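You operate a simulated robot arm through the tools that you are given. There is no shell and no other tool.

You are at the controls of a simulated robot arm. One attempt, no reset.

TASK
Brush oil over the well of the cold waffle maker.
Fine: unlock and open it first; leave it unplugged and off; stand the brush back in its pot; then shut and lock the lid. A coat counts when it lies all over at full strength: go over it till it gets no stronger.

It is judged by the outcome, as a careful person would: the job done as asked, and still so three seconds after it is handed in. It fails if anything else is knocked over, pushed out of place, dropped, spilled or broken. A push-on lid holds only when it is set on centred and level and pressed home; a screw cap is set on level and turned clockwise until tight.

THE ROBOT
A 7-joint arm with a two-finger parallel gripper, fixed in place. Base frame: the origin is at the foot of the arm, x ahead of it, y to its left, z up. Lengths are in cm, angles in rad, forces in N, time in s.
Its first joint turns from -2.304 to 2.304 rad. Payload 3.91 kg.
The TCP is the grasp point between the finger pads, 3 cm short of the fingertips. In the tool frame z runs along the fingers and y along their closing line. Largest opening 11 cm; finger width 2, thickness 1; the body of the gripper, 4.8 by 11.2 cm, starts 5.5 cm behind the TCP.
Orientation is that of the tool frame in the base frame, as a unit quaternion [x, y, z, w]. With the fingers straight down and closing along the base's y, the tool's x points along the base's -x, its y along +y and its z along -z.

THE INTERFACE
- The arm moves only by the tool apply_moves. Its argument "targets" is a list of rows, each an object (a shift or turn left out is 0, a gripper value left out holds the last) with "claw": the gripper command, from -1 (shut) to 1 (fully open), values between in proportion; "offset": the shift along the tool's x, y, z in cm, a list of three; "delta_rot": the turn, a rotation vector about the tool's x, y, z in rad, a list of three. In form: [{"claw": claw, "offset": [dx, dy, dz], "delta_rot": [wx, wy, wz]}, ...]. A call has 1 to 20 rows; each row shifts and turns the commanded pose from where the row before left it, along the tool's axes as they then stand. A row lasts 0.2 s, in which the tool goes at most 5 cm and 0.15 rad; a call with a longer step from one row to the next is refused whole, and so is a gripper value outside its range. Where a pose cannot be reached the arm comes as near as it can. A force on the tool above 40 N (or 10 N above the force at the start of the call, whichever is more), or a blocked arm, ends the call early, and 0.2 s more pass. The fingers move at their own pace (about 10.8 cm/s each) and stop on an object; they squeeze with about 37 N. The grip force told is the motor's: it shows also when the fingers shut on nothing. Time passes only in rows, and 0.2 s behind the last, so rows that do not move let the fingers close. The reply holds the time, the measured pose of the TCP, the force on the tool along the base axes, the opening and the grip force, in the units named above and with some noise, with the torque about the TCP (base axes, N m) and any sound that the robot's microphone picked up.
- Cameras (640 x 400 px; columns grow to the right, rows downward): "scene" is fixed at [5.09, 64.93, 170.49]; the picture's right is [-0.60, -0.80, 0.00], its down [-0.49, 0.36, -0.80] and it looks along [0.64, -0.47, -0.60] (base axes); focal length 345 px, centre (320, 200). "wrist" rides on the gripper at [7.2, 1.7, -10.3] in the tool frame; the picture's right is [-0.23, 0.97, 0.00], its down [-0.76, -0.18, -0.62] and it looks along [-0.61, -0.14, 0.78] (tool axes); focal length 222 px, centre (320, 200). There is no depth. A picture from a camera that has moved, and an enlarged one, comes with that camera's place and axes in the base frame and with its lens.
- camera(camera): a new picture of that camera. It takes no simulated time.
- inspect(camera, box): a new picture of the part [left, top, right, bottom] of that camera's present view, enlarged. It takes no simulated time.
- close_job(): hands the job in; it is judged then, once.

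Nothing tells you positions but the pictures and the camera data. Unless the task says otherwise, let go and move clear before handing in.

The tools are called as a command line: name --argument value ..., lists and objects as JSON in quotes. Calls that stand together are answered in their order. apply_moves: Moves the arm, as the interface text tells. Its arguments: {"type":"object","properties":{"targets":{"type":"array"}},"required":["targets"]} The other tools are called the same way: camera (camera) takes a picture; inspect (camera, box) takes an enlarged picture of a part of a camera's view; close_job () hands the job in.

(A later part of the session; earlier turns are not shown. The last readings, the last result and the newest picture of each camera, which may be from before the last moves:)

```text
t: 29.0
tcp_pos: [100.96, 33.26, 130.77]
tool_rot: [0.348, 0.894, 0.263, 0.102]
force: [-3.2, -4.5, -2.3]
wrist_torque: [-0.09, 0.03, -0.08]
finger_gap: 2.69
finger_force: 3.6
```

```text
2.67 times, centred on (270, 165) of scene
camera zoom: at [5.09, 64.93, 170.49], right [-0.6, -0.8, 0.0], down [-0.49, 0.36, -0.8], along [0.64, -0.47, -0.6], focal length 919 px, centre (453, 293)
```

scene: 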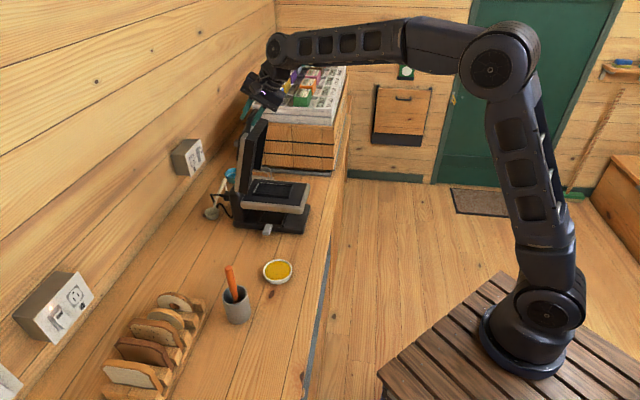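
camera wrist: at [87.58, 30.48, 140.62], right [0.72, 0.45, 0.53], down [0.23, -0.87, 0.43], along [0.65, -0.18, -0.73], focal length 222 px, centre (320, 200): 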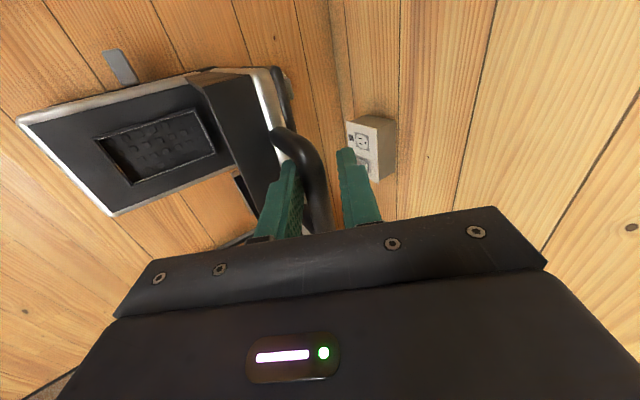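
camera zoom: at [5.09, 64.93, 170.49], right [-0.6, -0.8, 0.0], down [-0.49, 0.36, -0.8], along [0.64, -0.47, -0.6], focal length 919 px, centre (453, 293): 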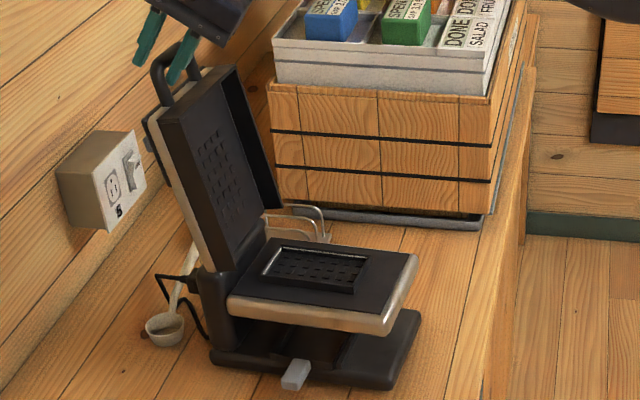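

The lid has reached its stop, and the machine seems to have shifted slightly on the last push. I'll unload the fingers right away and measure.

apply_moves --targets '[{"claw": -0.4, "offset": [0, -0.6, -0.5]}, {"claw": -0.4, "offset": [0, 0, 0]}]'

inspect --camera "scene" --box '[190, 90, 350, 240]'

inspect --camera "scene" --box '[190, 150, 350, 250]'

camera --camera "wrist"

```text
t: 29.6
tcp_pos: [100.41, 32.82, 130.74]
tool_rot: [0.347, 0.894, 0.263, 0.103]
force: [0.1, 0.4, -0.3]
wrist_torque: [-0.01, -0.05, 0.02]
finger_gap: 3.32
finger_force: 0.0
```

```text
2.67 times, centred on (270, 165) of scene
camera zoom: at [5.09, 64.93, 170.49], right [-0.6, -0.8, 0.0], down [-0.49, 0.36, -0.8], along [0.64, -0.47, -0.6], focal length 919 px, centre (453, 293)
```

zoom: 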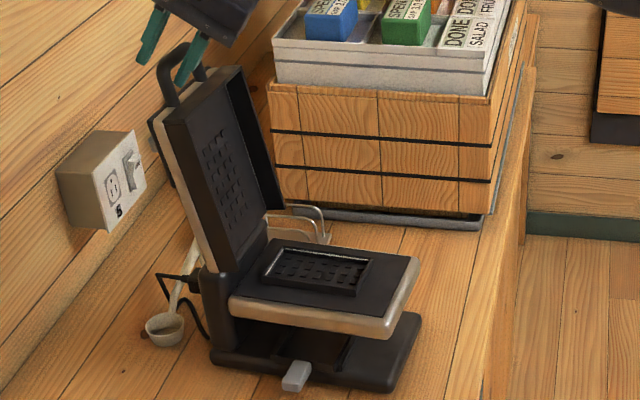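

```text
4.00 times, centred on (270, 200) of scene
camera zoom: at [5.09, 64.93, 170.49], right [-0.6, -0.8, 0.0], down [-0.49, 0.36, -0.8], along [0.64, -0.47, -0.6], focal length 1379 px, centre (520, 200)
```

zoom: 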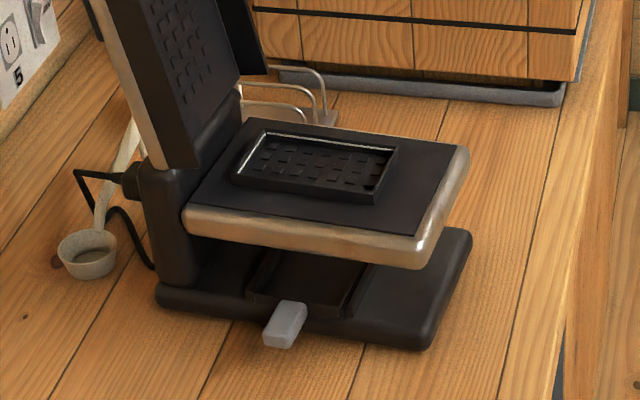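

```text
taken
camera wrist: at [92.25, 34.53, 140.3], right [0.72, 0.45, 0.53], down [0.23, -0.87, 0.43], along [0.65, -0.18, -0.73], focal length 222 px, centre (320, 200)
```

wrist: 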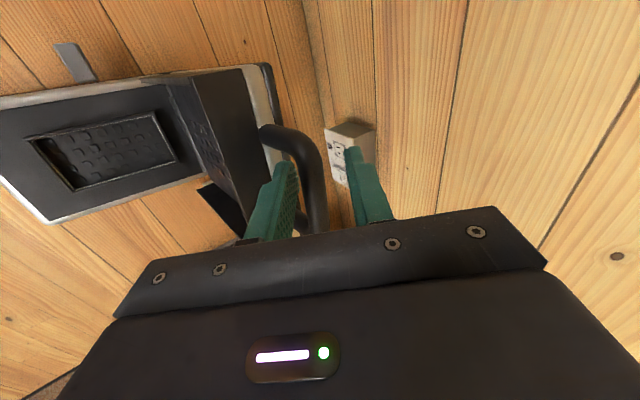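

The lid holds near its stop, but the machine has yawed about 7° and shifted around 2 cm; I can put it back by its handle after shutting it. First I'll open the fingers wider and confirm the lid stays up unaided.

apply_moves --targets '[{"claw": -0.1, "offset": [0, 0, 0]}, {"claw": -0.1, "offset": [0, 0, 0]}, {"offset": [0, 0, 0]}]'

inspect --camera "scene" --box '[190, 90, 350, 240]'

inspect --camera "wrist" --box '[160, 40, 480, 240]'

```text
t: 30.4
tcp_pos: [100.45, 32.73, 130.81]
tool_rot: [0.348, 0.894, 0.263, 0.102]
force: [-0.1, 0.7, -0.2]
wrist_torque: [0.0, -0.02, -0.01]
finger_gap: 4.94
finger_force: 0.0
```

```text
2.67 times, centred on (270, 165) of scene
camera zoom: at [5.09, 64.93, 170.49], right [-0.6, -0.8, 0.0], down [-0.49, 0.36, -0.8], along [0.64, -0.47, -0.6], focal length 919 px, centre (453, 293)
```

zoom: 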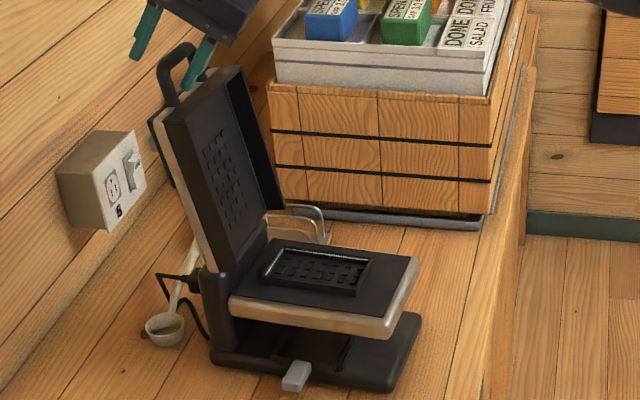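

```text
2.00 times, centred on (320, 140) of wrist
camera zoom: at [92.25, 34.51, 140.31], right [0.72, 0.45, 0.53], down [0.23, -0.87, 0.43], along [0.65, -0.19, -0.73], focal length 444 px, centre (320, 320)
```

zoom: 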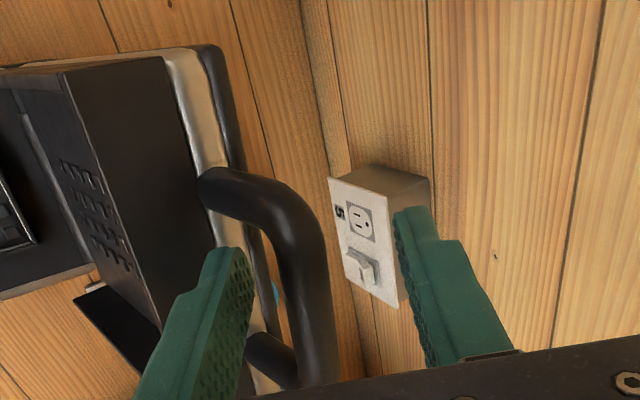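

The lid stays open by itself. I'll withdraw the fingers along their own axis, then travel over toward the brush pot.

apply_moves --targets '[{"claw": -0.1, "offset": [0, 0, -2.5]}, {"offset": [0, 0, -3.75]}, {"offset": [0, 0, -3.75]}, {"offset": [4.116, -2.483, 0.449]}, {"offset": [4.116, -2.483, 0.449]}, {"offset": [4.116, -2.483, 0.449]}, {"offset": [4.116, -2.483, 0.449]}, {"offset": [4.116, -2.483, 0.449]}, {"offset": [4.116, -2.483, 0.449]}, {"offset": [4.116, -2.483, 0.449]}, {"offset": [4.116, -2.483, 0.449]}, {"offset": [4.116, -2.483, 0.449]}, {"offset": [4.116, -2.483, 0.449]}, {"offset": [0, 0, 0]}]'

camera --camera "scene"

```text
t: 33.4
tcp_pos: [53.82, 43.08, 122.0]
tool_rot: [0.347, 0.894, 0.263, 0.102]
force: [0.0, 0.7, -1.0]
wrist_torque: [-0.02, 0.03, 0.0]
finger_gap: 4.95
finger_force: 0.1
```

```text
taken
```

scene: 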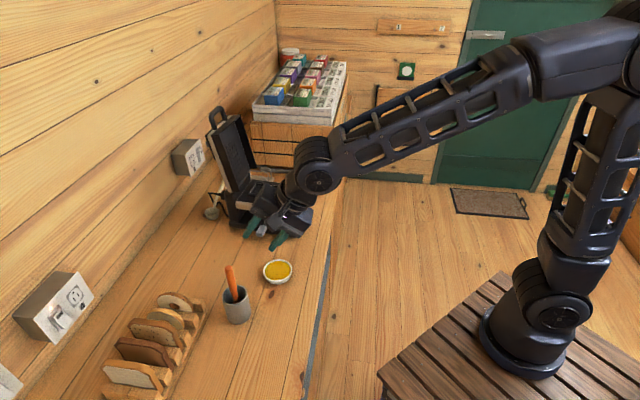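

The lid is staying open. Now I'll roll the gripper so it closes horizontally around the upright brush handle.

apply_moves --targets '[{"delta_rot": [0, 0, -0.1428]}, {"delta_rot": [0, 0, -0.1428]}, {"delta_rot": [0, 0, -0.1428]}, {"delta_rot": [0, 0, -0.1428]}, {"delta_rot": [0, 0, -0.1428]}, {"delta_rot": [0, 0, -0.1428]}, {"delta_rot": [0, 0, -0.1428]}, {"delta_rot": [0, 0, -0.1428]}, {"delta_rot": [0, 0, -0.1428]}, {"delta_rot": [0, 0, -0.1428]}, {"delta_rot": [0, 0, -0.1428]}, {"delta_rot": [0.043, 0, 0.067]}, {"delta_rot": [0.043, 0, 0.067]}, {"offset": [0, 0, 0]}]'

camera --camera "wrist"

inspect --camera "scene" --box '[190, 210, 350, 330]'

```text
t: 36.4
tcp_pos: [54.06, 42.85, 122.08]
tool_rot: [-0.315, 0.906, 0.093, 0.267]
force: [0.4, 1.0, -0.9]
wrist_torque: [0.04, -0.01, -0.02]
finger_gap: 4.93
finger_force: 0.1
```

```text
taken
camera wrist: at [43.76, 37.01, 126.65], right [-0.45, 0.88, 0.12], down [0.35, 0.05, 0.94], along [0.82, 0.47, -0.33], focal length 222 px, centre (320, 200)
```

wrist: 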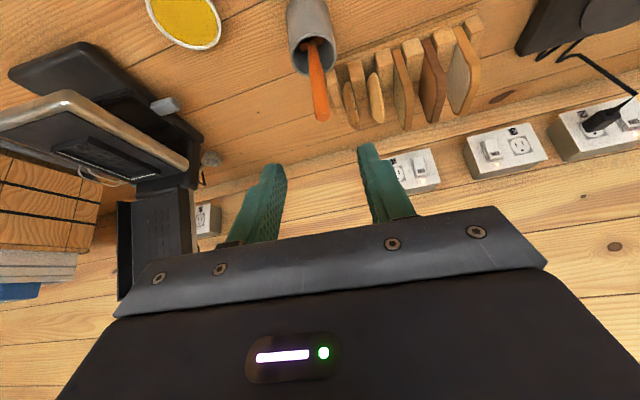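

```text
3.33 times, centred on (270, 270) of scene
camera zoom: at [5.09, 64.93, 170.49], right [-0.6, -0.8, 0.0], down [-0.49, 0.36, -0.8], along [0.64, -0.47, -0.6], focal length 1149 px, centre (487, -33)
```

zoom: 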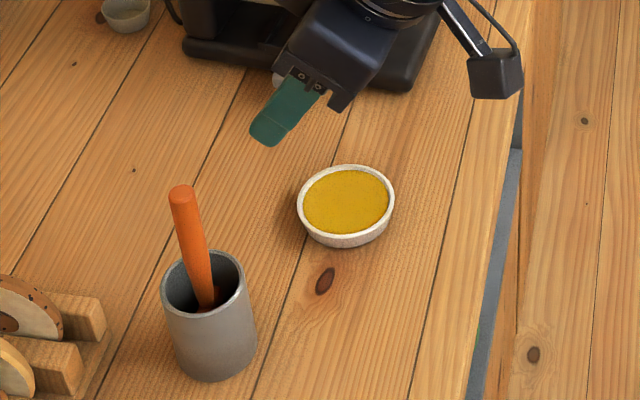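

The brush handle is nearly vertical, its top at (62.2, 49.4, 108.5), and the tool points almost straight at it. I'll approach along the tool axis and check the alignment before closing.

apply_moves --targets '[{"claw": 0, "offset": [0.1, 0, 3.5]}, {"offset": [0.1, 0, 3.5]}, {"offset": [0.1, 0, 3.5]}, {"offset": [0.05, 0, 2.5]}, {"offset": [0, 0, 0]}]'

camera --camera "wrist"

inspect --camera "scene" --box '[190, 230, 310, 330]'

```text
t: 37.6
tcp_pos: [59.28, 47.16, 111.0]
tool_rot: [-0.315, 0.906, 0.092, 0.266]
force: [-0.5, -0.3, -0.1]
wrist_torque: [-0.01, -0.01, -0.01]
finger_gap: 5.49
finger_force: 0.0
```

```text
taken
camera wrist: at [49.03, 41.22, 115.55], right [-0.46, 0.88, 0.12], down [0.35, 0.05, 0.94], along [0.82, 0.47, -0.33], focal length 222 px, centre (320, 200)
```

wrist: 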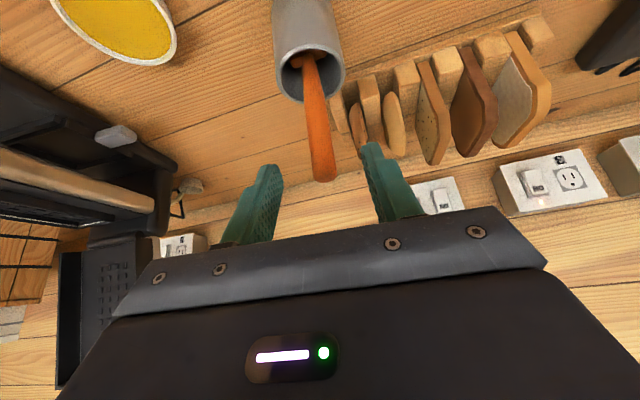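

```text
4.00 times, centred on (250, 280) of scene
camera zoom: at [5.09, 64.93, 170.49], right [-0.6, -0.8, 0.0], down [-0.49, 0.36, -0.8], along [0.64, -0.47, -0.6], focal length 1379 px, centre (600, -120)
```

zoom: 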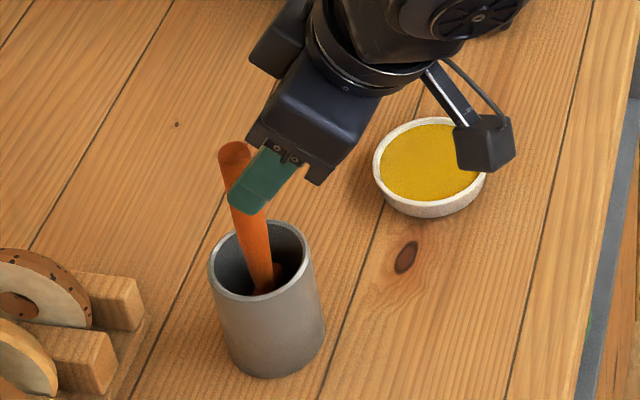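

The handle is centred between the fingers. I'll go the last 7 cm and close.

apply_moves --targets '[{"claw": 0, "offset": [0, -0.08, 2.5]}, {"offset": [0, -0.1, 2.5]}, {"offset": [0, 0, 2.1]}, {"offset": [0, 0, 0]}, {"claw": -1}, {"claw": -1}, {"claw": -1}]'

camera --camera "wrist"

inspect --camera "scene" --box '[190, 230, 310, 330]'

```text
t: 39.2
tcp_pos: [62.42, 49.31, 104.94]
tool_rot: [-0.315, 0.906, 0.093, 0.266]
force: [0.3, -0.3, 0.3]
wrist_torque: [0.03, -0.04, -0.01]
finger_gap: 1.79
finger_force: 37.0
```

```text
taken
camera wrist: at [52.1, 43.5, 109.61], right [-0.46, 0.88, 0.12], down [0.35, 0.05, 0.94], along [0.82, 0.47, -0.33], focal length 222 px, centre (320, 200)
```

wrist: 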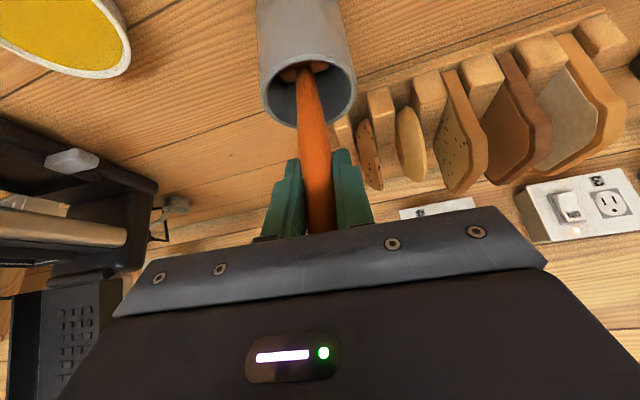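

```text
4.00 times, centred on (250, 280) of scene
camera zoom: at [5.09, 64.93, 170.49], right [-0.6, -0.8, 0.0], down [-0.49, 0.36, -0.8], along [0.64, -0.47, -0.6], focal length 1379 px, centre (600, -120)
```

zoom: 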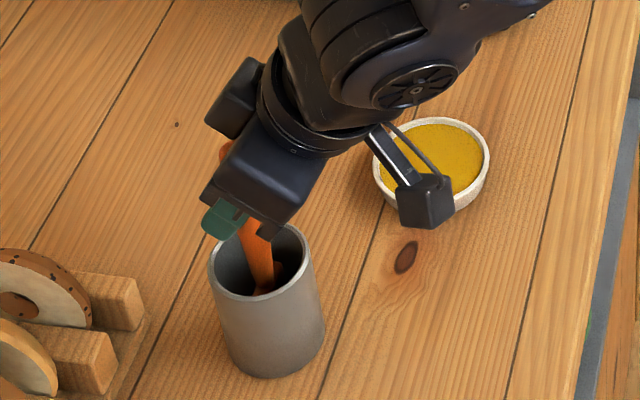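

The brush is gripped. I'll lift straight up out of the pot.

apply_moves --targets '[{"claw": -1, "offset": [-0.81, 0, -1.26]}, {"offset": [-1.085, 0, -1.68]}, {"offset": [-1.085, 0, -1.68]}, {"offset": [-1.085, 0, -1.68]}, {"offset": [-1.085, 0, -1.68]}, {"offset": [-1.085, 0, -1.68]}, {"offset": [-1.085, 0, -1.68]}, {"offset": [0, 0, 0]}]'

camera --camera "wrist"

inspect --camera "scene" --box '[190, 200, 350, 330]'

```text
t: 41.0
tcp_pos: [62.28, 49.46, 118.38]
tool_rot: [-0.316, 0.906, 0.093, 0.266]
force: [-1.2, -0.6, -0.3]
wrist_torque: [-0.02, -0.02, 0.01]
finger_gap: 1.77
finger_force: 36.4
```

```text
taken
camera wrist: at [52.08, 43.46, 123.04], right [-0.46, 0.88, 0.12], down [0.35, 0.05, 0.94], along [0.82, 0.47, -0.33], focal length 222 px, centre (320, 200)
```

wrist: 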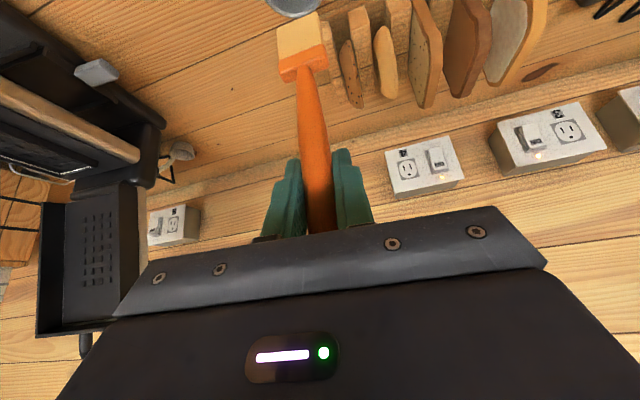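

```text
3.08 times, centred on (270, 265) of scene
camera zoom: at [5.09, 64.93, 170.49], right [-0.6, -0.8, 0.0], down [-0.49, 0.36, -0.8], along [0.64, -0.47, -0.6], focal length 1061 px, centre (474, 0)
```

zoom: 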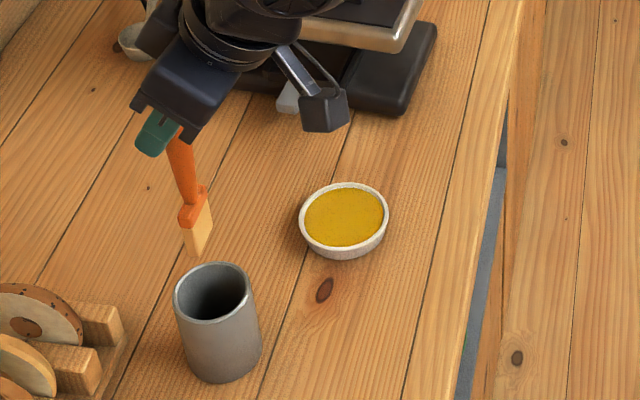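

The brush is out of the pot. I'll zoom in to measure its head and tip relative to the gripper.

inspect --camera "wrist" --box '[240, 0, 400, 120]'

inspect --camera "scene" --box '[210, 220, 290, 300]'

```text
3.33 times, centred on (320, 60) of wrist
camera zoom: at [52.08, 43.46, 123.04], right [-0.46, 0.88, 0.12], down [0.35, 0.05, 0.94], along [0.82, 0.47, -0.33], focal length 740 px, centre (320, 667)
```

zoom: 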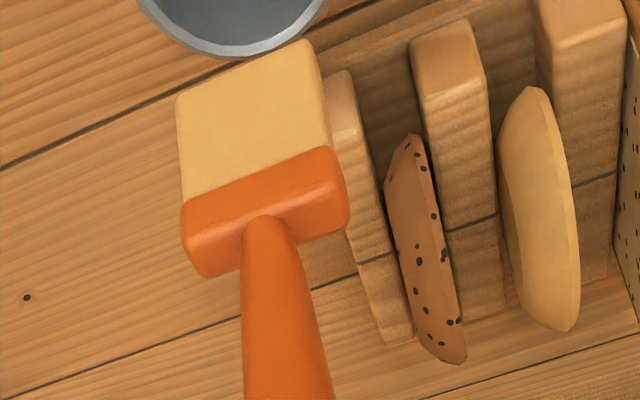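

```text
5.00 times, centred on (250, 260) of scene
camera zoom: at [5.09, 64.93, 170.49], right [-0.6, -0.8, 0.0], down [-0.49, 0.36, -0.8], along [0.64, -0.47, -0.6], focal length 1724 px, centre (670, -100)
```

zoom: 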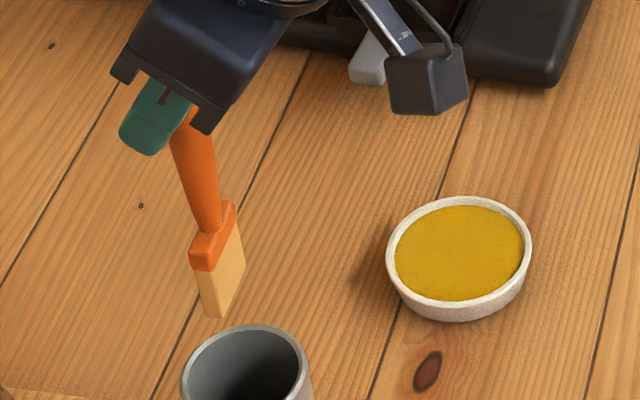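

The bristle tip sits about 14.2 cm below the grasp point, 3.2 cm wide and nearly vertical, with the wide side already close to the well's short side. I'll move over the oil dish at (68, 33.9) and lower partway.

apply_moves --targets '[{"claw": -1, "offset": [1.085, -3.938, -0.702]}, {"offset": [1.085, -3.938, -0.702]}, {"offset": [1.085, -3.938, -0.702]}, {"offset": [1.085, -3.938, -0.702]}, {"offset": [1.9, 0, 2.94]}, {"offset": [1.9, 0, 2.94]}, {"offset": [1.63, 0, 2.52]}, {"offset": [0, 0, 0]}]'

inspect --camera "scene" --box '[230, 230, 310, 290]'

inspect --camera "wrist" --box '[200, 0, 440, 180]'

```text
t: 42.8
tcp_pos: [68.1, 33.59, 108.45]
tool_rot: [-0.316, 0.906, 0.093, 0.266]
force: [0.0, 0.0, 0.3]
wrist_torque: [-0.01, 0.01, -0.01]
finger_gap: 1.75
finger_force: 36.8
```

```text
6.67 times, centred on (270, 260) of scene
camera zoom: at [5.09, 64.93, 170.49], right [-0.6, -0.8, 0.0], down [-0.49, 0.36, -0.8], along [0.64, -0.47, -0.6], focal length 2298 px, centre (653, -200)
```

zoom: 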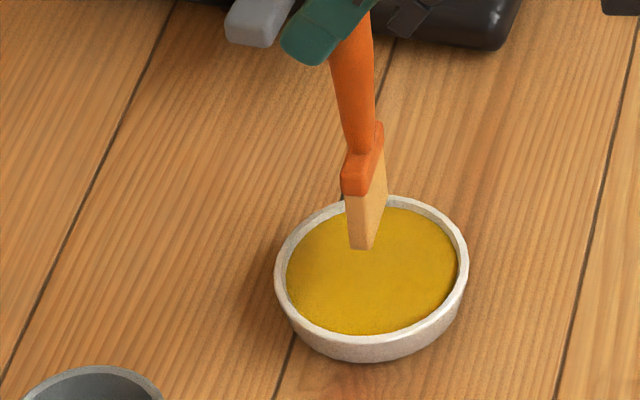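

```text
2.22 times, centred on (320, 90) of wrist
camera zoom: at [57.92, 27.79, 112.99], right [-0.46, 0.88, 0.12], down [0.35, 0.05, 0.94], along [0.82, 0.47, -0.33], focal length 494 px, centre (320, 444)
```

zoom: 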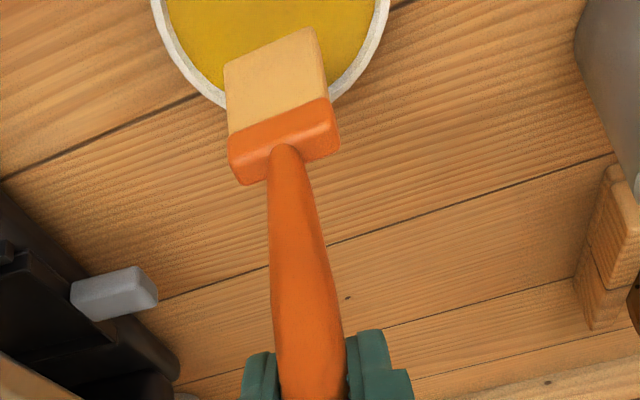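

The brush hangs over the middle of the oil. Dipping now.

apply_moves --targets '[{"claw": -1, "offset": [0.5424, 0, 0.84]}, {"offset": [0.5424, 0, 0.84]}, {"offset": [0.3254, 0, 0.504]}, {"offset": [0.217, 0, 0.336]}, {"offset": [0, 0, 0]}]'

inspect --camera "scene" --box '[230, 230, 310, 290]'

```text
t: 44.0
tcp_pos: [68.01, 33.8, 105.6]
tool_rot: [-0.315, 0.906, 0.093, 0.268]
force: [-1.0, -1.6, 14.6]
wrist_torque: [-0.28, 0.25, 0.0]
finger_gap: 1.75
finger_force: 36.9
```

```text
6.67 times, centred on (270, 260) of scene
camera zoom: at [5.09, 64.93, 170.49], right [-0.6, -0.8, 0.0], down [-0.49, 0.36, -0.8], along [0.64, -0.47, -0.6], focal length 2298 px, centre (653, -200)
```

zoom: 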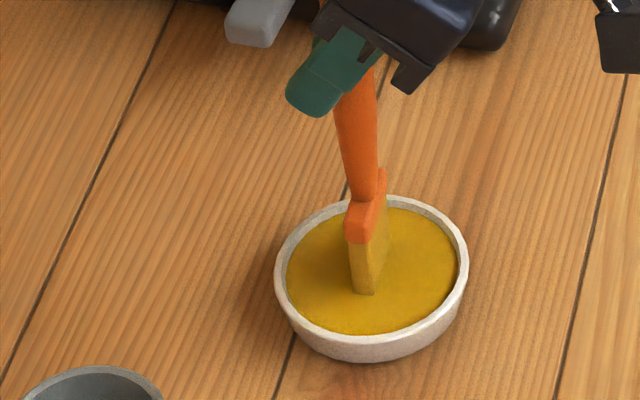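

The brush touched the bottom of the dish and the bristles took up oil. I'll ease up a touch, hold briefly, then look at the well in detail.

apply_moves --targets '[{"claw": -1, "offset": [-0.217, 0, -0.336]}, {"offset": [0, 0, 0]}, {"offset": [0, 0, 0]}, {"offset": [-0.5424, 0, -0.84]}, {"offset": [-1.085, 0, -1.68]}, {"offset": [-1.627, 0, -2.52]}, {"offset": [-1.627, 0, -2.52]}, {"offset": [-1.627, 0, -2.52]}, {"offset": [-1.627, 0, -2.52]}, {"offset": [-1.627, 0, -2.52]}, {"offset": [0, 0, 0]}]'

inspect --camera "scene" --box '[225, 165, 305, 215]'

inspect --camera "scene" --box '[230, 200, 310, 290]'

```text
t: 46.4
tcp_pos: [68.08, 33.86, 123.64]
tool_rot: [-0.316, 0.906, 0.092, 0.267]
force: [0.2, -0.1, -0.2]
wrist_torque: [0.0, -0.01, 0.02]
finger_gap: 1.77
finger_force: 37.0
```

```text
8.00 times, centred on (265, 190) of scene
camera zoom: at [5.09, 64.93, 170.49], right [-0.6, -0.8, 0.0], down [-0.49, 0.36, -0.8], along [0.64, -0.47, -0.6], focal length 2758 px, centre (760, 280)
```

zoom: 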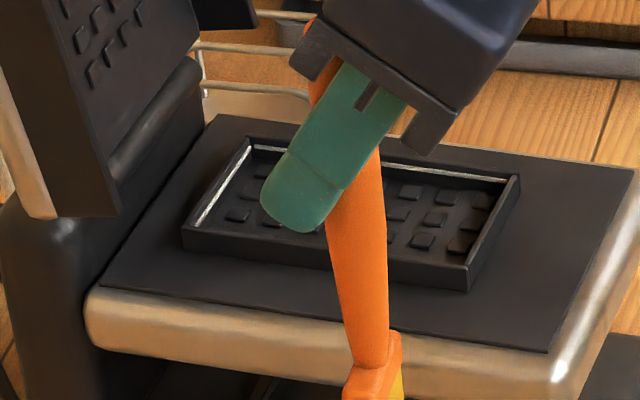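

```text
4.44 times, centred on (270, 245) of scene
camera zoom: at [5.09, 64.93, 170.49], right [-0.6, -0.8, 0.0], down [-0.49, 0.36, -0.8], along [0.64, -0.47, -0.6], focal length 1532 px, centre (542, 0)
```

zoom: 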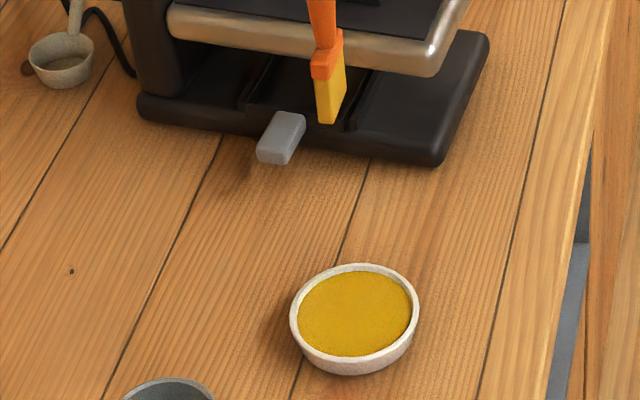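

The bristles are fully loaded. The well is a raised-rim rectangle, about 12 × 7 cm, centred near (90.7, 22.6), rim around z≈103. I'll carry the brush above its centre and check the tip against the rim before touching down.

apply_moves --targets '[{"claw": -1, "offset": [-1.267, -3.785, 1.332]}, {"offset": [-1.267, -3.785, 1.332]}, {"offset": [-1.267, -3.785, 1.332]}, {"offset": [-1.267, -3.785, 1.332]}, {"offset": [-1.267, -3.785, 1.332]}, {"offset": [-1.267, -3.785, 1.332]}, {"offset": [0, 0, 0]}]'

inspect --camera "scene" --box '[225, 150, 305, 210]'

camera --camera "wrist"

inspect --camera "wrist" --box '[180, 0, 420, 160]'

```text
t: 48.0
tcp_pos: [90.55, 22.56, 121.17]
tool_rot: [-0.316, 0.906, 0.093, 0.266]
force: [-0.2, -0.5, -0.4]
wrist_torque: [-0.03, -0.01, 0.0]
finger_gap: 1.77
finger_force: 37.4
```

```text
6.67 times, centred on (265, 180) of scene
camera zoom: at [5.09, 64.93, 170.49], right [-0.6, -0.8, 0.0], down [-0.49, 0.36, -0.8], along [0.64, -0.47, -0.6], focal length 2298 px, centre (687, 333)
```

zoom: 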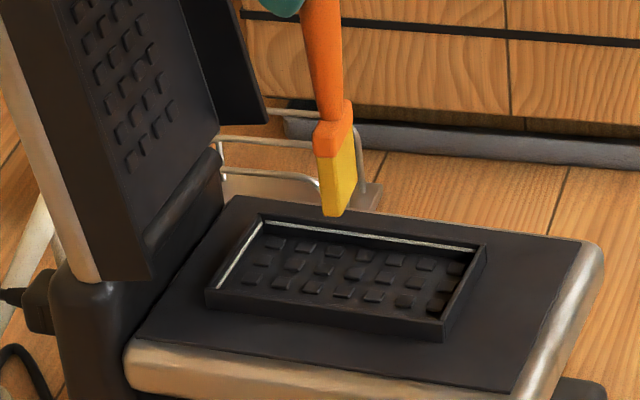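

```text
taken
camera wrist: at [80.44, 16.71, 125.89], right [-0.46, 0.88, 0.12], down [0.35, 0.05, 0.94], along [0.82, 0.47, -0.33], focal length 222 px, centre (320, 200)
```

wrist: 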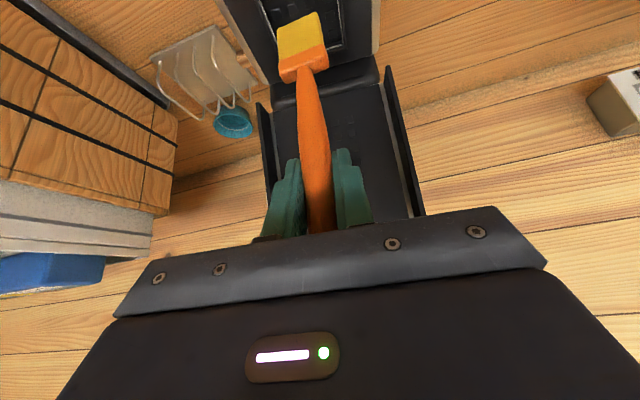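

```text
2.50 times, centred on (300, 80) of wrist
camera zoom: at [80.44, 16.71, 125.89], right [-0.46, 0.88, 0.12], down [0.35, 0.05, 0.94], along [0.82, 0.47, -0.33], focal length 555 px, centre (370, 500)
```

zoom: 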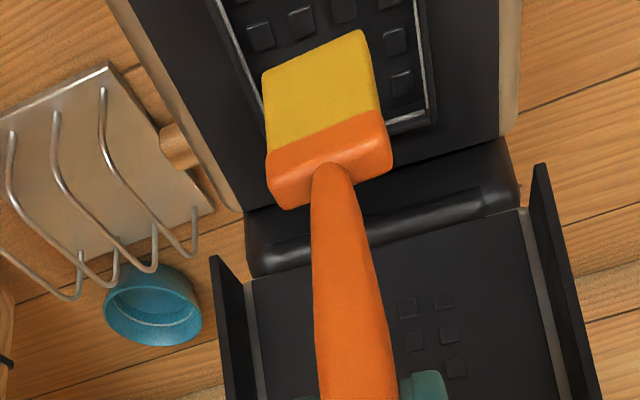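

The tip and well line up well; the floor has 3 rows of 7 studs. I'll shift to the near-side lane and lower to just above the floor, then look again.

apply_moves --targets '[{"claw": -1, "offset": [0.651, 0.344, 1.127]}, {"offset": [0.651, 0.344, 1.127]}, {"offset": [0.651, 0.344, 1.127]}, {"offset": [0, 0, 0]}]'

inspect --camera "scene" --box '[230, 165, 294, 205]'

inspect --camera "wrist" --box '[220, 0, 400, 110]'

```text
t: 49.0
tcp_pos: [90.17, 23.6, 117.36]
tool_rot: [-0.316, 0.906, 0.093, 0.266]
force: [0.0, -0.3, 0.0]
wrist_torque: [-0.01, -0.01, 0.01]
finger_gap: 1.76
finger_force: 36.6
```

```text
10.00 times, centred on (262, 185) of scene
camera zoom: at [5.09, 64.93, 170.49], right [-0.6, -0.8, 0.0], down [-0.49, 0.36, -0.8], along [0.64, -0.47, -0.6], focal length 3448 px, centre (900, 350)
```

zoom: 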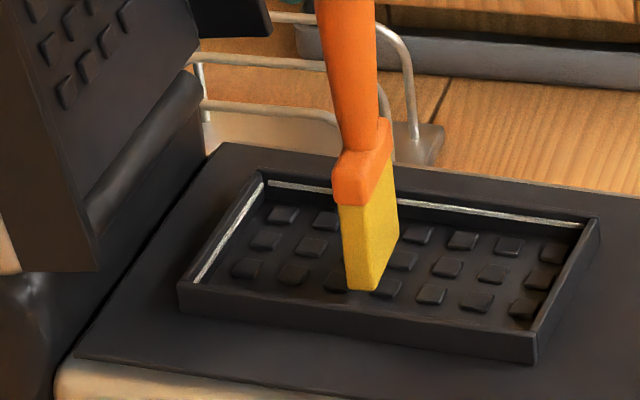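

```text
3.56 times, centred on (310, 55) of wrist
camera zoom: at [79.94, 17.64, 121.95], right [-0.46, 0.88, 0.12], down [0.35, 0.05, 0.94], along [0.82, 0.47, -0.33], focal length 790 px, centre (356, 716)
```

zoom: 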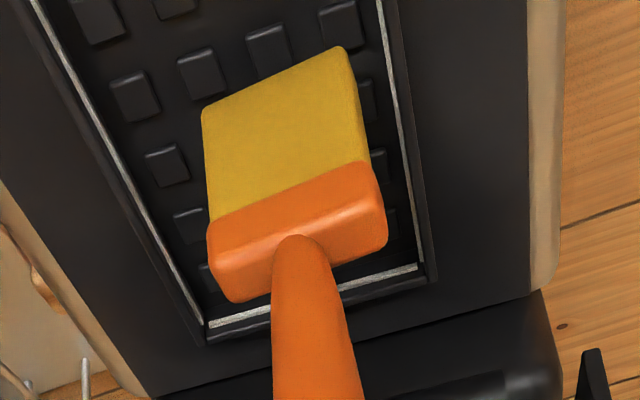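

The tip is just above the studs with clearance to the near wall. I'll lower gently until it touches.

apply_moves --targets '[{"claw": -1, "offset": [0.163, 0, 0.252]}, {"offset": [0.163, 0, 0.252]}, {"offset": [0.163, 0, 0.252]}, {"offset": [0, 0, 0]}]'

inspect --camera "scene" --box '[230, 165, 294, 205]'

```text
t: 50.0
tcp_pos: [89.99, 23.62, 116.41]
tool_rot: [-0.315, 0.906, 0.093, 0.267]
force: [0.2, -0.4, 0.0]
wrist_torque: [0.0, -0.02, -0.01]
finger_gap: 1.78
finger_force: 37.4
```

```text
10.00 times, centred on (262, 185) of scene
camera zoom: at [5.09, 64.93, 170.49], right [-0.6, -0.8, 0.0], down [-0.49, 0.36, -0.8], along [0.64, -0.47, -0.6], focal length 3448 px, centre (900, 350)
```

zoom: 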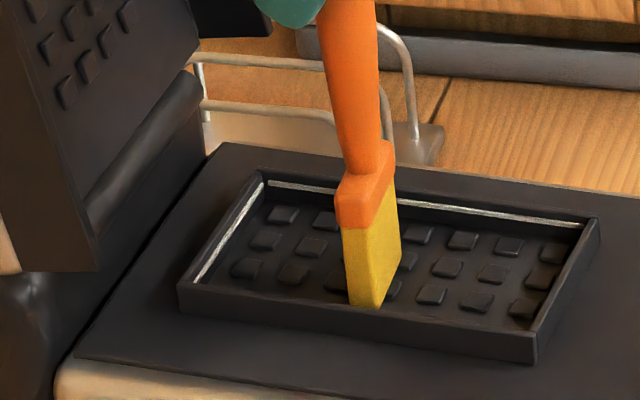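

apply_moves --targets '[{"claw": -1, "offset": [0.1085, 0, 0.168]}, {"offset": [0.1085, 0, 0.168]}, {"offset": [0, 0, 0]}]'

inspect --camera "scene" --box '[230, 165, 294, 205]'

```text
t: 50.8
tcp_pos: [90.24, 23.69, 116.28]
tool_rot: [-0.316, 0.905, 0.094, 0.269]
force: [-0.8, -0.6, 18.8]
wrist_torque: [-0.09, 0.13, 0.0]
finger_gap: 1.76
finger_force: 36.8
```

```text
10.00 times, centred on (262, 185) of scene
camera zoom: at [5.09, 64.93, 170.49], right [-0.6, -0.8, 0.0], down [-0.49, 0.36, -0.8], along [0.64, -0.47, -0.6], focal length 3448 px, centre (900, 350)
```

zoom: 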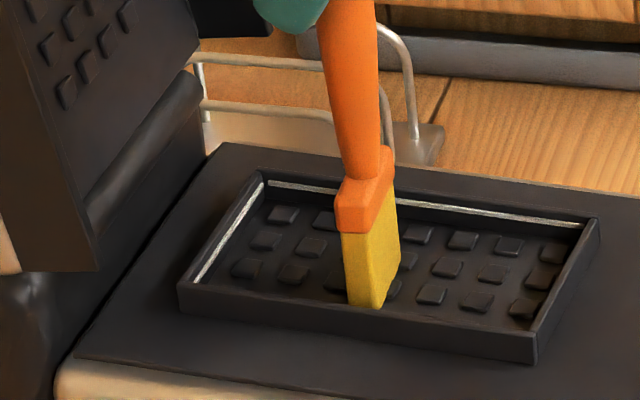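

Contact found at about z = 116.3 on the grasp point. I'll ease to light pressure and make a first slow stroke toward the front to see how the coat shows.

apply_moves --targets '[{"claw": -1, "offset": [-0.1085, 0, -0.168]}, {"offset": [0.588, -0.022, -0.38]}, {"offset": [0.588, -0.022, -0.38]}, {"offset": [0.588, -0.022, -0.38]}, {"offset": [0.588, -0.022, -0.38]}, {"offset": [0.588, -0.022, -0.38]}, {"offset": [0.588, -0.022, -0.38]}, {"offset": [0, 0, 0]}]'

inspect --camera "scene" --box '[230, 165, 294, 205]'

```text
t: 52.6
tcp_pos: [86.83, 20.93, 116.31]
tool_rot: [-0.316, 0.906, 0.094, 0.266]
force: [-1.9, -0.8, 5.1]
wrist_torque: [-0.16, 0.17, -0.02]
finger_gap: 1.79
finger_force: 36.9
```

```text
10.00 times, centred on (262, 185) of scene
camera zoom: at [5.09, 64.93, 170.49], right [-0.6, -0.8, 0.0], down [-0.49, 0.36, -0.8], along [0.64, -0.47, -0.6], focal length 3448 px, centre (900, 350)
```

zoom: 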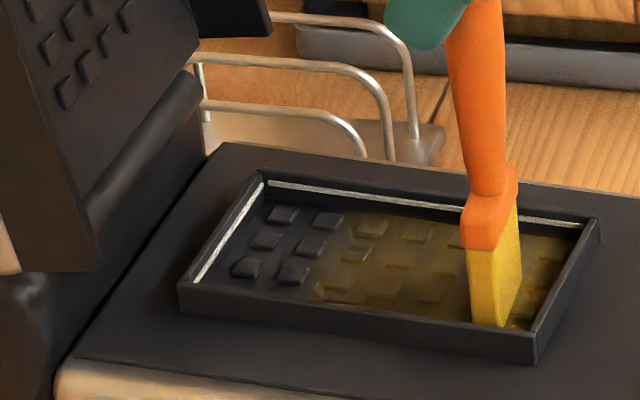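

The oil shows as a golden film wherever the brush passes, across nearly the full width. I'll stroke back toward the hinge end along this lane.

apply_moves --targets '[{"claw": -1, "offset": [-0.647, 0.024, 0.418]}, {"offset": [-0.647, 0.024, 0.418]}, {"offset": [-0.647, 0.024, 0.418]}, {"offset": [-0.647, 0.024, 0.418]}, {"offset": [-0.647, 0.024, 0.418]}, {"offset": [-0.647, 0.024, 0.418]}, {"offset": [-0.647, 0.024, 0.418]}, {"offset": [-0.647, 0.024, 0.418]}, {"offset": [-0.647, 0.024, 0.418]}, {"offset": [-0.647, 0.024, 0.418]}, {"offset": [0, 0, 0]}]'

inspect --camera "scene" --box '[230, 165, 294, 205]'

```text
t: 55.0
tcp_pos: [92.79, 25.89, 116.23]
tool_rot: [-0.315, 0.906, 0.093, 0.267]
force: [-0.2, -1.3, 3.7]
wrist_torque: [-0.09, 0.08, -0.03]
finger_gap: 1.76
finger_force: 37.2
```

```text
10.00 times, centred on (262, 185) of scene
camera zoom: at [5.09, 64.93, 170.49], right [-0.6, -0.8, 0.0], down [-0.49, 0.36, -0.8], along [0.64, -0.47, -0.6], focal length 3448 px, centre (900, 350)
```

zoom: 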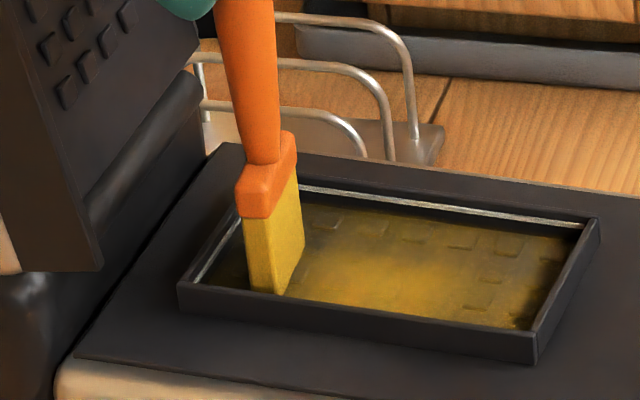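

apply_moves --targets '[{"claw": -1, "offset": [-0.5, 0.018, 0.323]}, {"offset": [-0.015, -0.55, 0.009]}, {"offset": [-0.015, -0.55, 0.009]}, {"offset": [-0.015, -0.55, 0.009]}, {"offset": [-0.015, -0.55, 0.009]}, {"offset": [0, 0, 0]}]'

inspect --camera "scene" --box '[230, 165, 294, 205]'

inspect --camera "wrist" --box '[220, 0, 400, 110]'

```text
t: 56.4
tcp_pos: [94.67, 24.58, 116.21]
tool_rot: [-0.316, 0.905, 0.094, 0.267]
force: [-0.1, 0.8, 4.1]
wrist_torque: [0.08, 0.01, 0.03]
finger_gap: 1.75
finger_force: 36.8
```

```text
10.00 times, centred on (262, 185) of scene
camera zoom: at [5.09, 64.93, 170.49], right [-0.6, -0.8, 0.0], down [-0.49, 0.36, -0.8], along [0.64, -0.47, -0.6], focal length 3448 px, centre (900, 350)
```

zoom: 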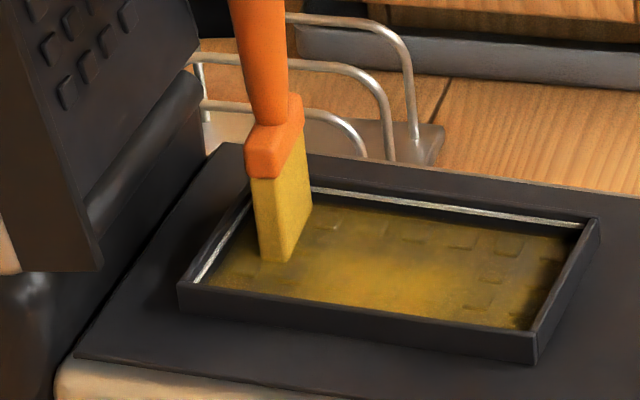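

```text
3.56 times, centred on (310, 55) of wrist
camera zoom: at [84.49, 18.56, 120.86], right [-0.46, 0.88, 0.12], down [0.35, 0.05, 0.94], along [0.82, 0.47, -0.33], focal length 790 px, centre (356, 716)
```

zoom: 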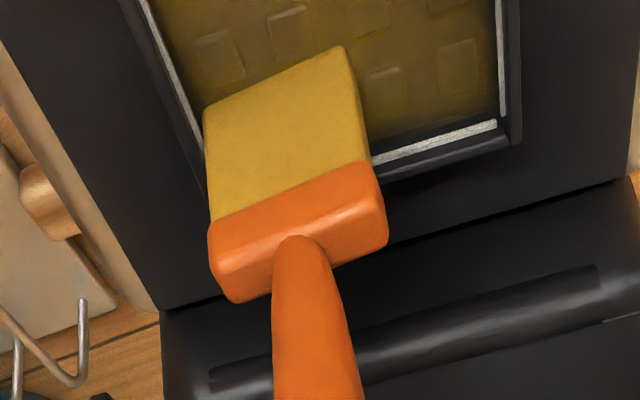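

Film is building well on the back end too. Now a forward stroke along the far lane.

apply_moves --targets '[{"claw": -1, "offset": [-0.008, -0.3, 0.005]}, {"offset": [0.655, -0.024, -0.423]}, {"offset": [0.655, -0.024, -0.423]}, {"offset": [0.655, -0.024, -0.423]}, {"offset": [0.655, -0.024, -0.423]}, {"offset": [0.655, -0.024, -0.423]}, {"offset": [0.655, -0.024, -0.423]}, {"offset": [0.655, -0.024, -0.423]}, {"offset": [0.655, -0.024, -0.423]}, {"offset": [0.655, -0.024, -0.423]}, {"offset": [0.655, -0.024, -0.423]}, {"offset": [0.655, -0.024, -0.423]}, {"offset": [0, 0, 0]}]'

inspect --camera "scene" --box '[230, 165, 294, 205]'

```text
t: 59.2
tcp_pos: [88.35, 18.76, 116.22]
tool_rot: [-0.316, 0.906, 0.093, 0.267]
force: [0.0, 1.0, 10.1]
wrist_torque: [0.0, -0.08, 0.04]
finger_gap: 1.77
finger_force: 36.6
```

```text
10.00 times, centred on (262, 185) of scene
camera zoom: at [5.09, 64.93, 170.49], right [-0.6, -0.8, 0.0], down [-0.49, 0.36, -0.8], along [0.64, -0.47, -0.6], focal length 3448 px, centre (900, 350)
```

zoom: 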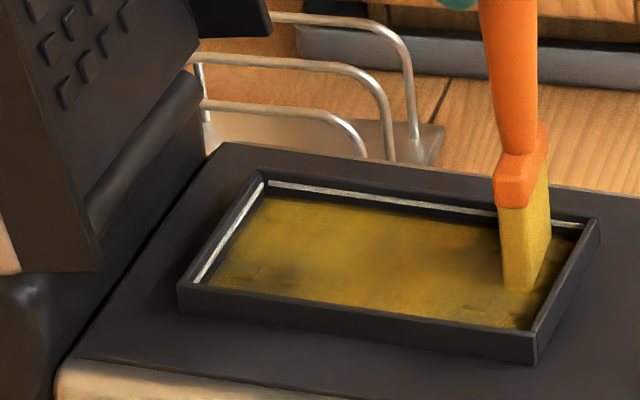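

Coverage is nearly complete but still uneven. I'll continue round: front edge across to the near lane, then back again.

apply_moves --targets '[{"claw": -1, "offset": [0.3, -0.012, -0.26]}, {"offset": [0.015, 0.58, -0.01]}, {"offset": [0.015, 0.58, -0.01]}, {"offset": [0.015, 0.58, -0.01]}, {"offset": [0.015, 0.58, -0.01]}, {"offset": [0.015, 0.58, -0.01]}, {"offset": [-0.647, 0.024, 0.418]}, {"offset": [-0.647, 0.024, 0.418]}, {"offset": [-0.647, 0.024, 0.418]}, {"offset": [-0.647, 0.024, 0.418]}, {"offset": [-0.647, 0.024, 0.418]}, {"offset": [-0.647, 0.024, 0.418]}, {"offset": [-0.647, 0.024, 0.418]}, {"offset": [-0.647, 0.024, 0.418]}, {"offset": [-0.647, 0.024, 0.418]}, {"offset": [-0.647, 0.024, 0.418]}, {"offset": [-0.647, 0.024, 0.418]}, {"offset": [-0.647, 0.024, 0.418]}, {"offset": [0, 0, 0]}]'

inspect --camera "scene" --box '[230, 165, 294, 205]'

```text
t: 63.2
tcp_pos: [93.41, 26.77, 116.2]
tool_rot: [-0.315, 0.906, 0.093, 0.266]
force: [-0.5, 0.2, -0.1]
wrist_torque: [-0.04, -0.02, 0.0]
finger_gap: 1.75
finger_force: 37.1
```

```text
10.00 times, centred on (262, 185) of scene
camera zoom: at [5.09, 64.93, 170.49], right [-0.6, -0.8, 0.0], down [-0.49, 0.36, -0.8], along [0.64, -0.47, -0.6], focal length 3448 px, centre (900, 350)
```

zoom: 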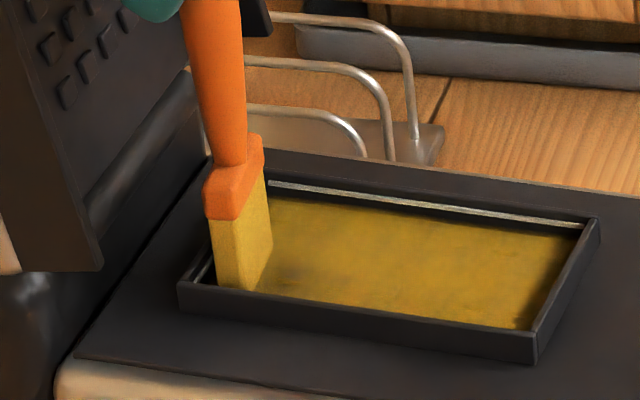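

apply_moves --targets '[{"claw": -1, "offset": [0.054, 0, 0.084]}, {"offset": [-0.015, -0.58, 0.01]}, {"offset": [-0.015, -0.58, 0.01]}, {"offset": [-0.015, -0.58, 0.01]}, {"offset": [-0.015, -0.58, 0.01]}, {"offset": [-0.015, -0.58, 0.01]}, {"offset": [0.655, -0.024, -0.423]}, {"offset": [0.655, -0.024, -0.423]}, {"offset": [0.655, -0.024, -0.423]}, {"offset": [0.655, -0.024, -0.423]}, {"offset": [0.655, -0.024, -0.423]}, {"offset": [0.655, -0.024, -0.423]}, {"offset": [0.655, -0.024, -0.423]}, {"offset": [0.655, -0.024, -0.423]}, {"offset": [0.655, -0.024, -0.423]}, {"offset": [0.655, -0.024, -0.423]}, {"offset": [0.655, -0.024, -0.423]}, {"offset": [0.5, -0.018, -0.32]}, {"offset": [0, 0, 0]}]'

inspect --camera "scene" --box '[230, 165, 294, 205]'

```text
t: 67.2
tcp_pos: [88.13, 18.63, 116.02]
tool_rot: [-0.315, 0.906, 0.094, 0.265]
force: [1.3, 0.1, 16.9]
wrist_torque: [0.12, -0.06, 0.01]
finger_gap: 1.78
finger_force: 36.9
```

```text
10.00 times, centred on (262, 185) of scene
camera zoom: at [5.09, 64.93, 170.49], right [-0.6, -0.8, 0.0], down [-0.49, 0.36, -0.8], along [0.64, -0.47, -0.6], focal length 3448 px, centre (900, 350)
```

zoom: 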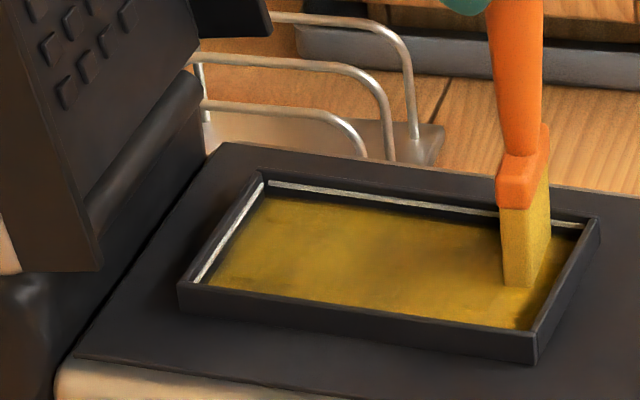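

The film is more uniform, and the brush is running dry. I'll lift off and go back for more oil.

apply_moves --targets '[{"claw": -1, "offset": [-1.085, 0, -1.68]}, {"offset": [-1.627, 0, -2.52]}, {"offset": [-1.356, 0, -2.1]}, {"offset": [0.887, 4.065, -0.572]}, {"offset": [0.887, 4.065, -0.572]}, {"offset": [0.887, 4.065, -0.572]}, {"offset": [0.887, 4.065, -0.572]}, {"offset": [0.887, 4.065, -0.572]}, {"offset": [0.887, 4.065, -0.572]}, {"offset": [0, 0, 0]}]'

inspect --camera "scene" --box '[215, 160, 311, 220]'

inspect --camera "scene" --box '[220, 200, 320, 290]'

```text
t: 69.4
tcp_pos: [67.89, 33.84, 123.52]
tool_rot: [-0.316, 0.906, 0.093, 0.266]
force: [-0.4, -1.2, 0.6]
wrist_torque: [0.01, 0.01, 0.0]
finger_gap: 1.78
finger_force: 37.4
```

```text
6.67 times, centred on (263, 190) of scene
camera zoom: at [5.09, 64.93, 170.49], right [-0.6, -0.8, 0.0], down [-0.49, 0.36, -0.8], along [0.64, -0.47, -0.6], focal length 2298 px, centre (700, 267)
```

zoom: 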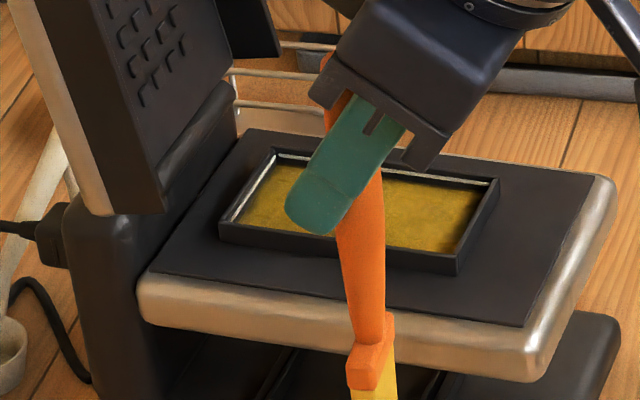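

```text
4.44 times, centred on (270, 245) of scene
camera zoom: at [5.09, 64.93, 170.49], right [-0.6, -0.8, 0.0], down [-0.49, 0.36, -0.8], along [0.64, -0.47, -0.6], focal length 1532 px, centre (542, 0)
```

zoom: 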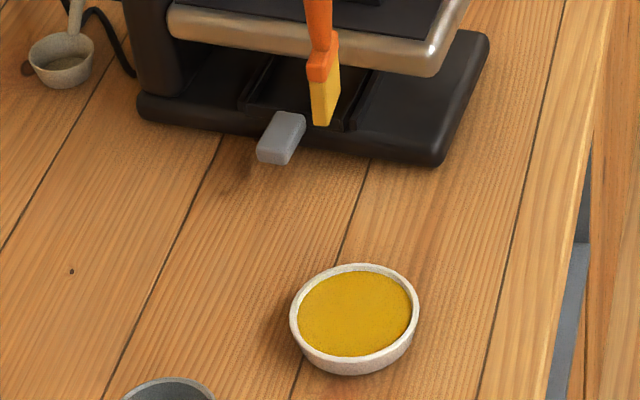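

The machine hasn't moved and the bench is clean. Dipping again, a little shallower this time.

apply_moves --targets '[{"claw": -1, "offset": [2.061, 0, 3.192]}, {"offset": [2.061, 0, 3.192]}, {"offset": [2.061, 0, 3.192]}, {"offset": [1.627, 0, 2.52]}, {"offset": [0.705, 0, 1.092]}, {"offset": [0.542, 0, 0.84]}, {"offset": [0.434, 0, 0.672]}, {"offset": [0, 0, 0]}, {"offset": [0, 0, 0]}]'

inspect --camera "scene" --box '[230, 230, 310, 290]'

```text
t: 71.4
tcp_pos: [67.97, 33.72, 106.03]
tool_rot: [-0.315, 0.906, 0.093, 0.267]
force: [0.2, -0.1, -0.2]
wrist_torque: [0.02, 0.01, -0.02]
finger_gap: 1.75
finger_force: 37.2
```

```text
6.67 times, centred on (270, 260) of scene
camera zoom: at [5.09, 64.93, 170.49], right [-0.6, -0.8, 0.0], down [-0.49, 0.36, -0.8], along [0.64, -0.47, -0.6], focal length 2298 px, centre (653, -200)
```

zoom: 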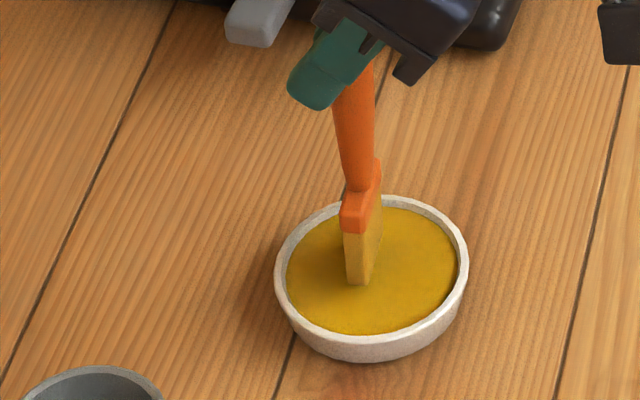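

apply_moves --targets '[{"claw": -1, "offset": [0.136, 0, 0.21]}, {"offset": [0, 0, 0]}, {"offset": [0, 0, 0]}]'

inspect --camera "scene" --box '[230, 230, 310, 290]'

```text
t: 72.2
tcp_pos: [67.92, 33.77, 105.9]
tool_rot: [-0.315, 0.906, 0.093, 0.266]
force: [-1.3, 0.7, -0.4]
wrist_torque: [-0.05, 0.01, 0.03]
finger_gap: 1.77
finger_force: 37.0
```

```text
6.67 times, centred on (270, 260) of scene
camera zoom: at [5.09, 64.93, 170.49], right [-0.6, -0.8, 0.0], down [-0.49, 0.36, -0.8], along [0.64, -0.47, -0.6], focal length 2298 px, centre (653, -200)
```

zoom: 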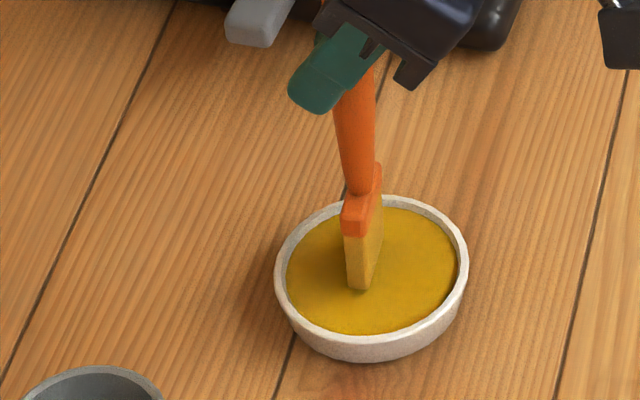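

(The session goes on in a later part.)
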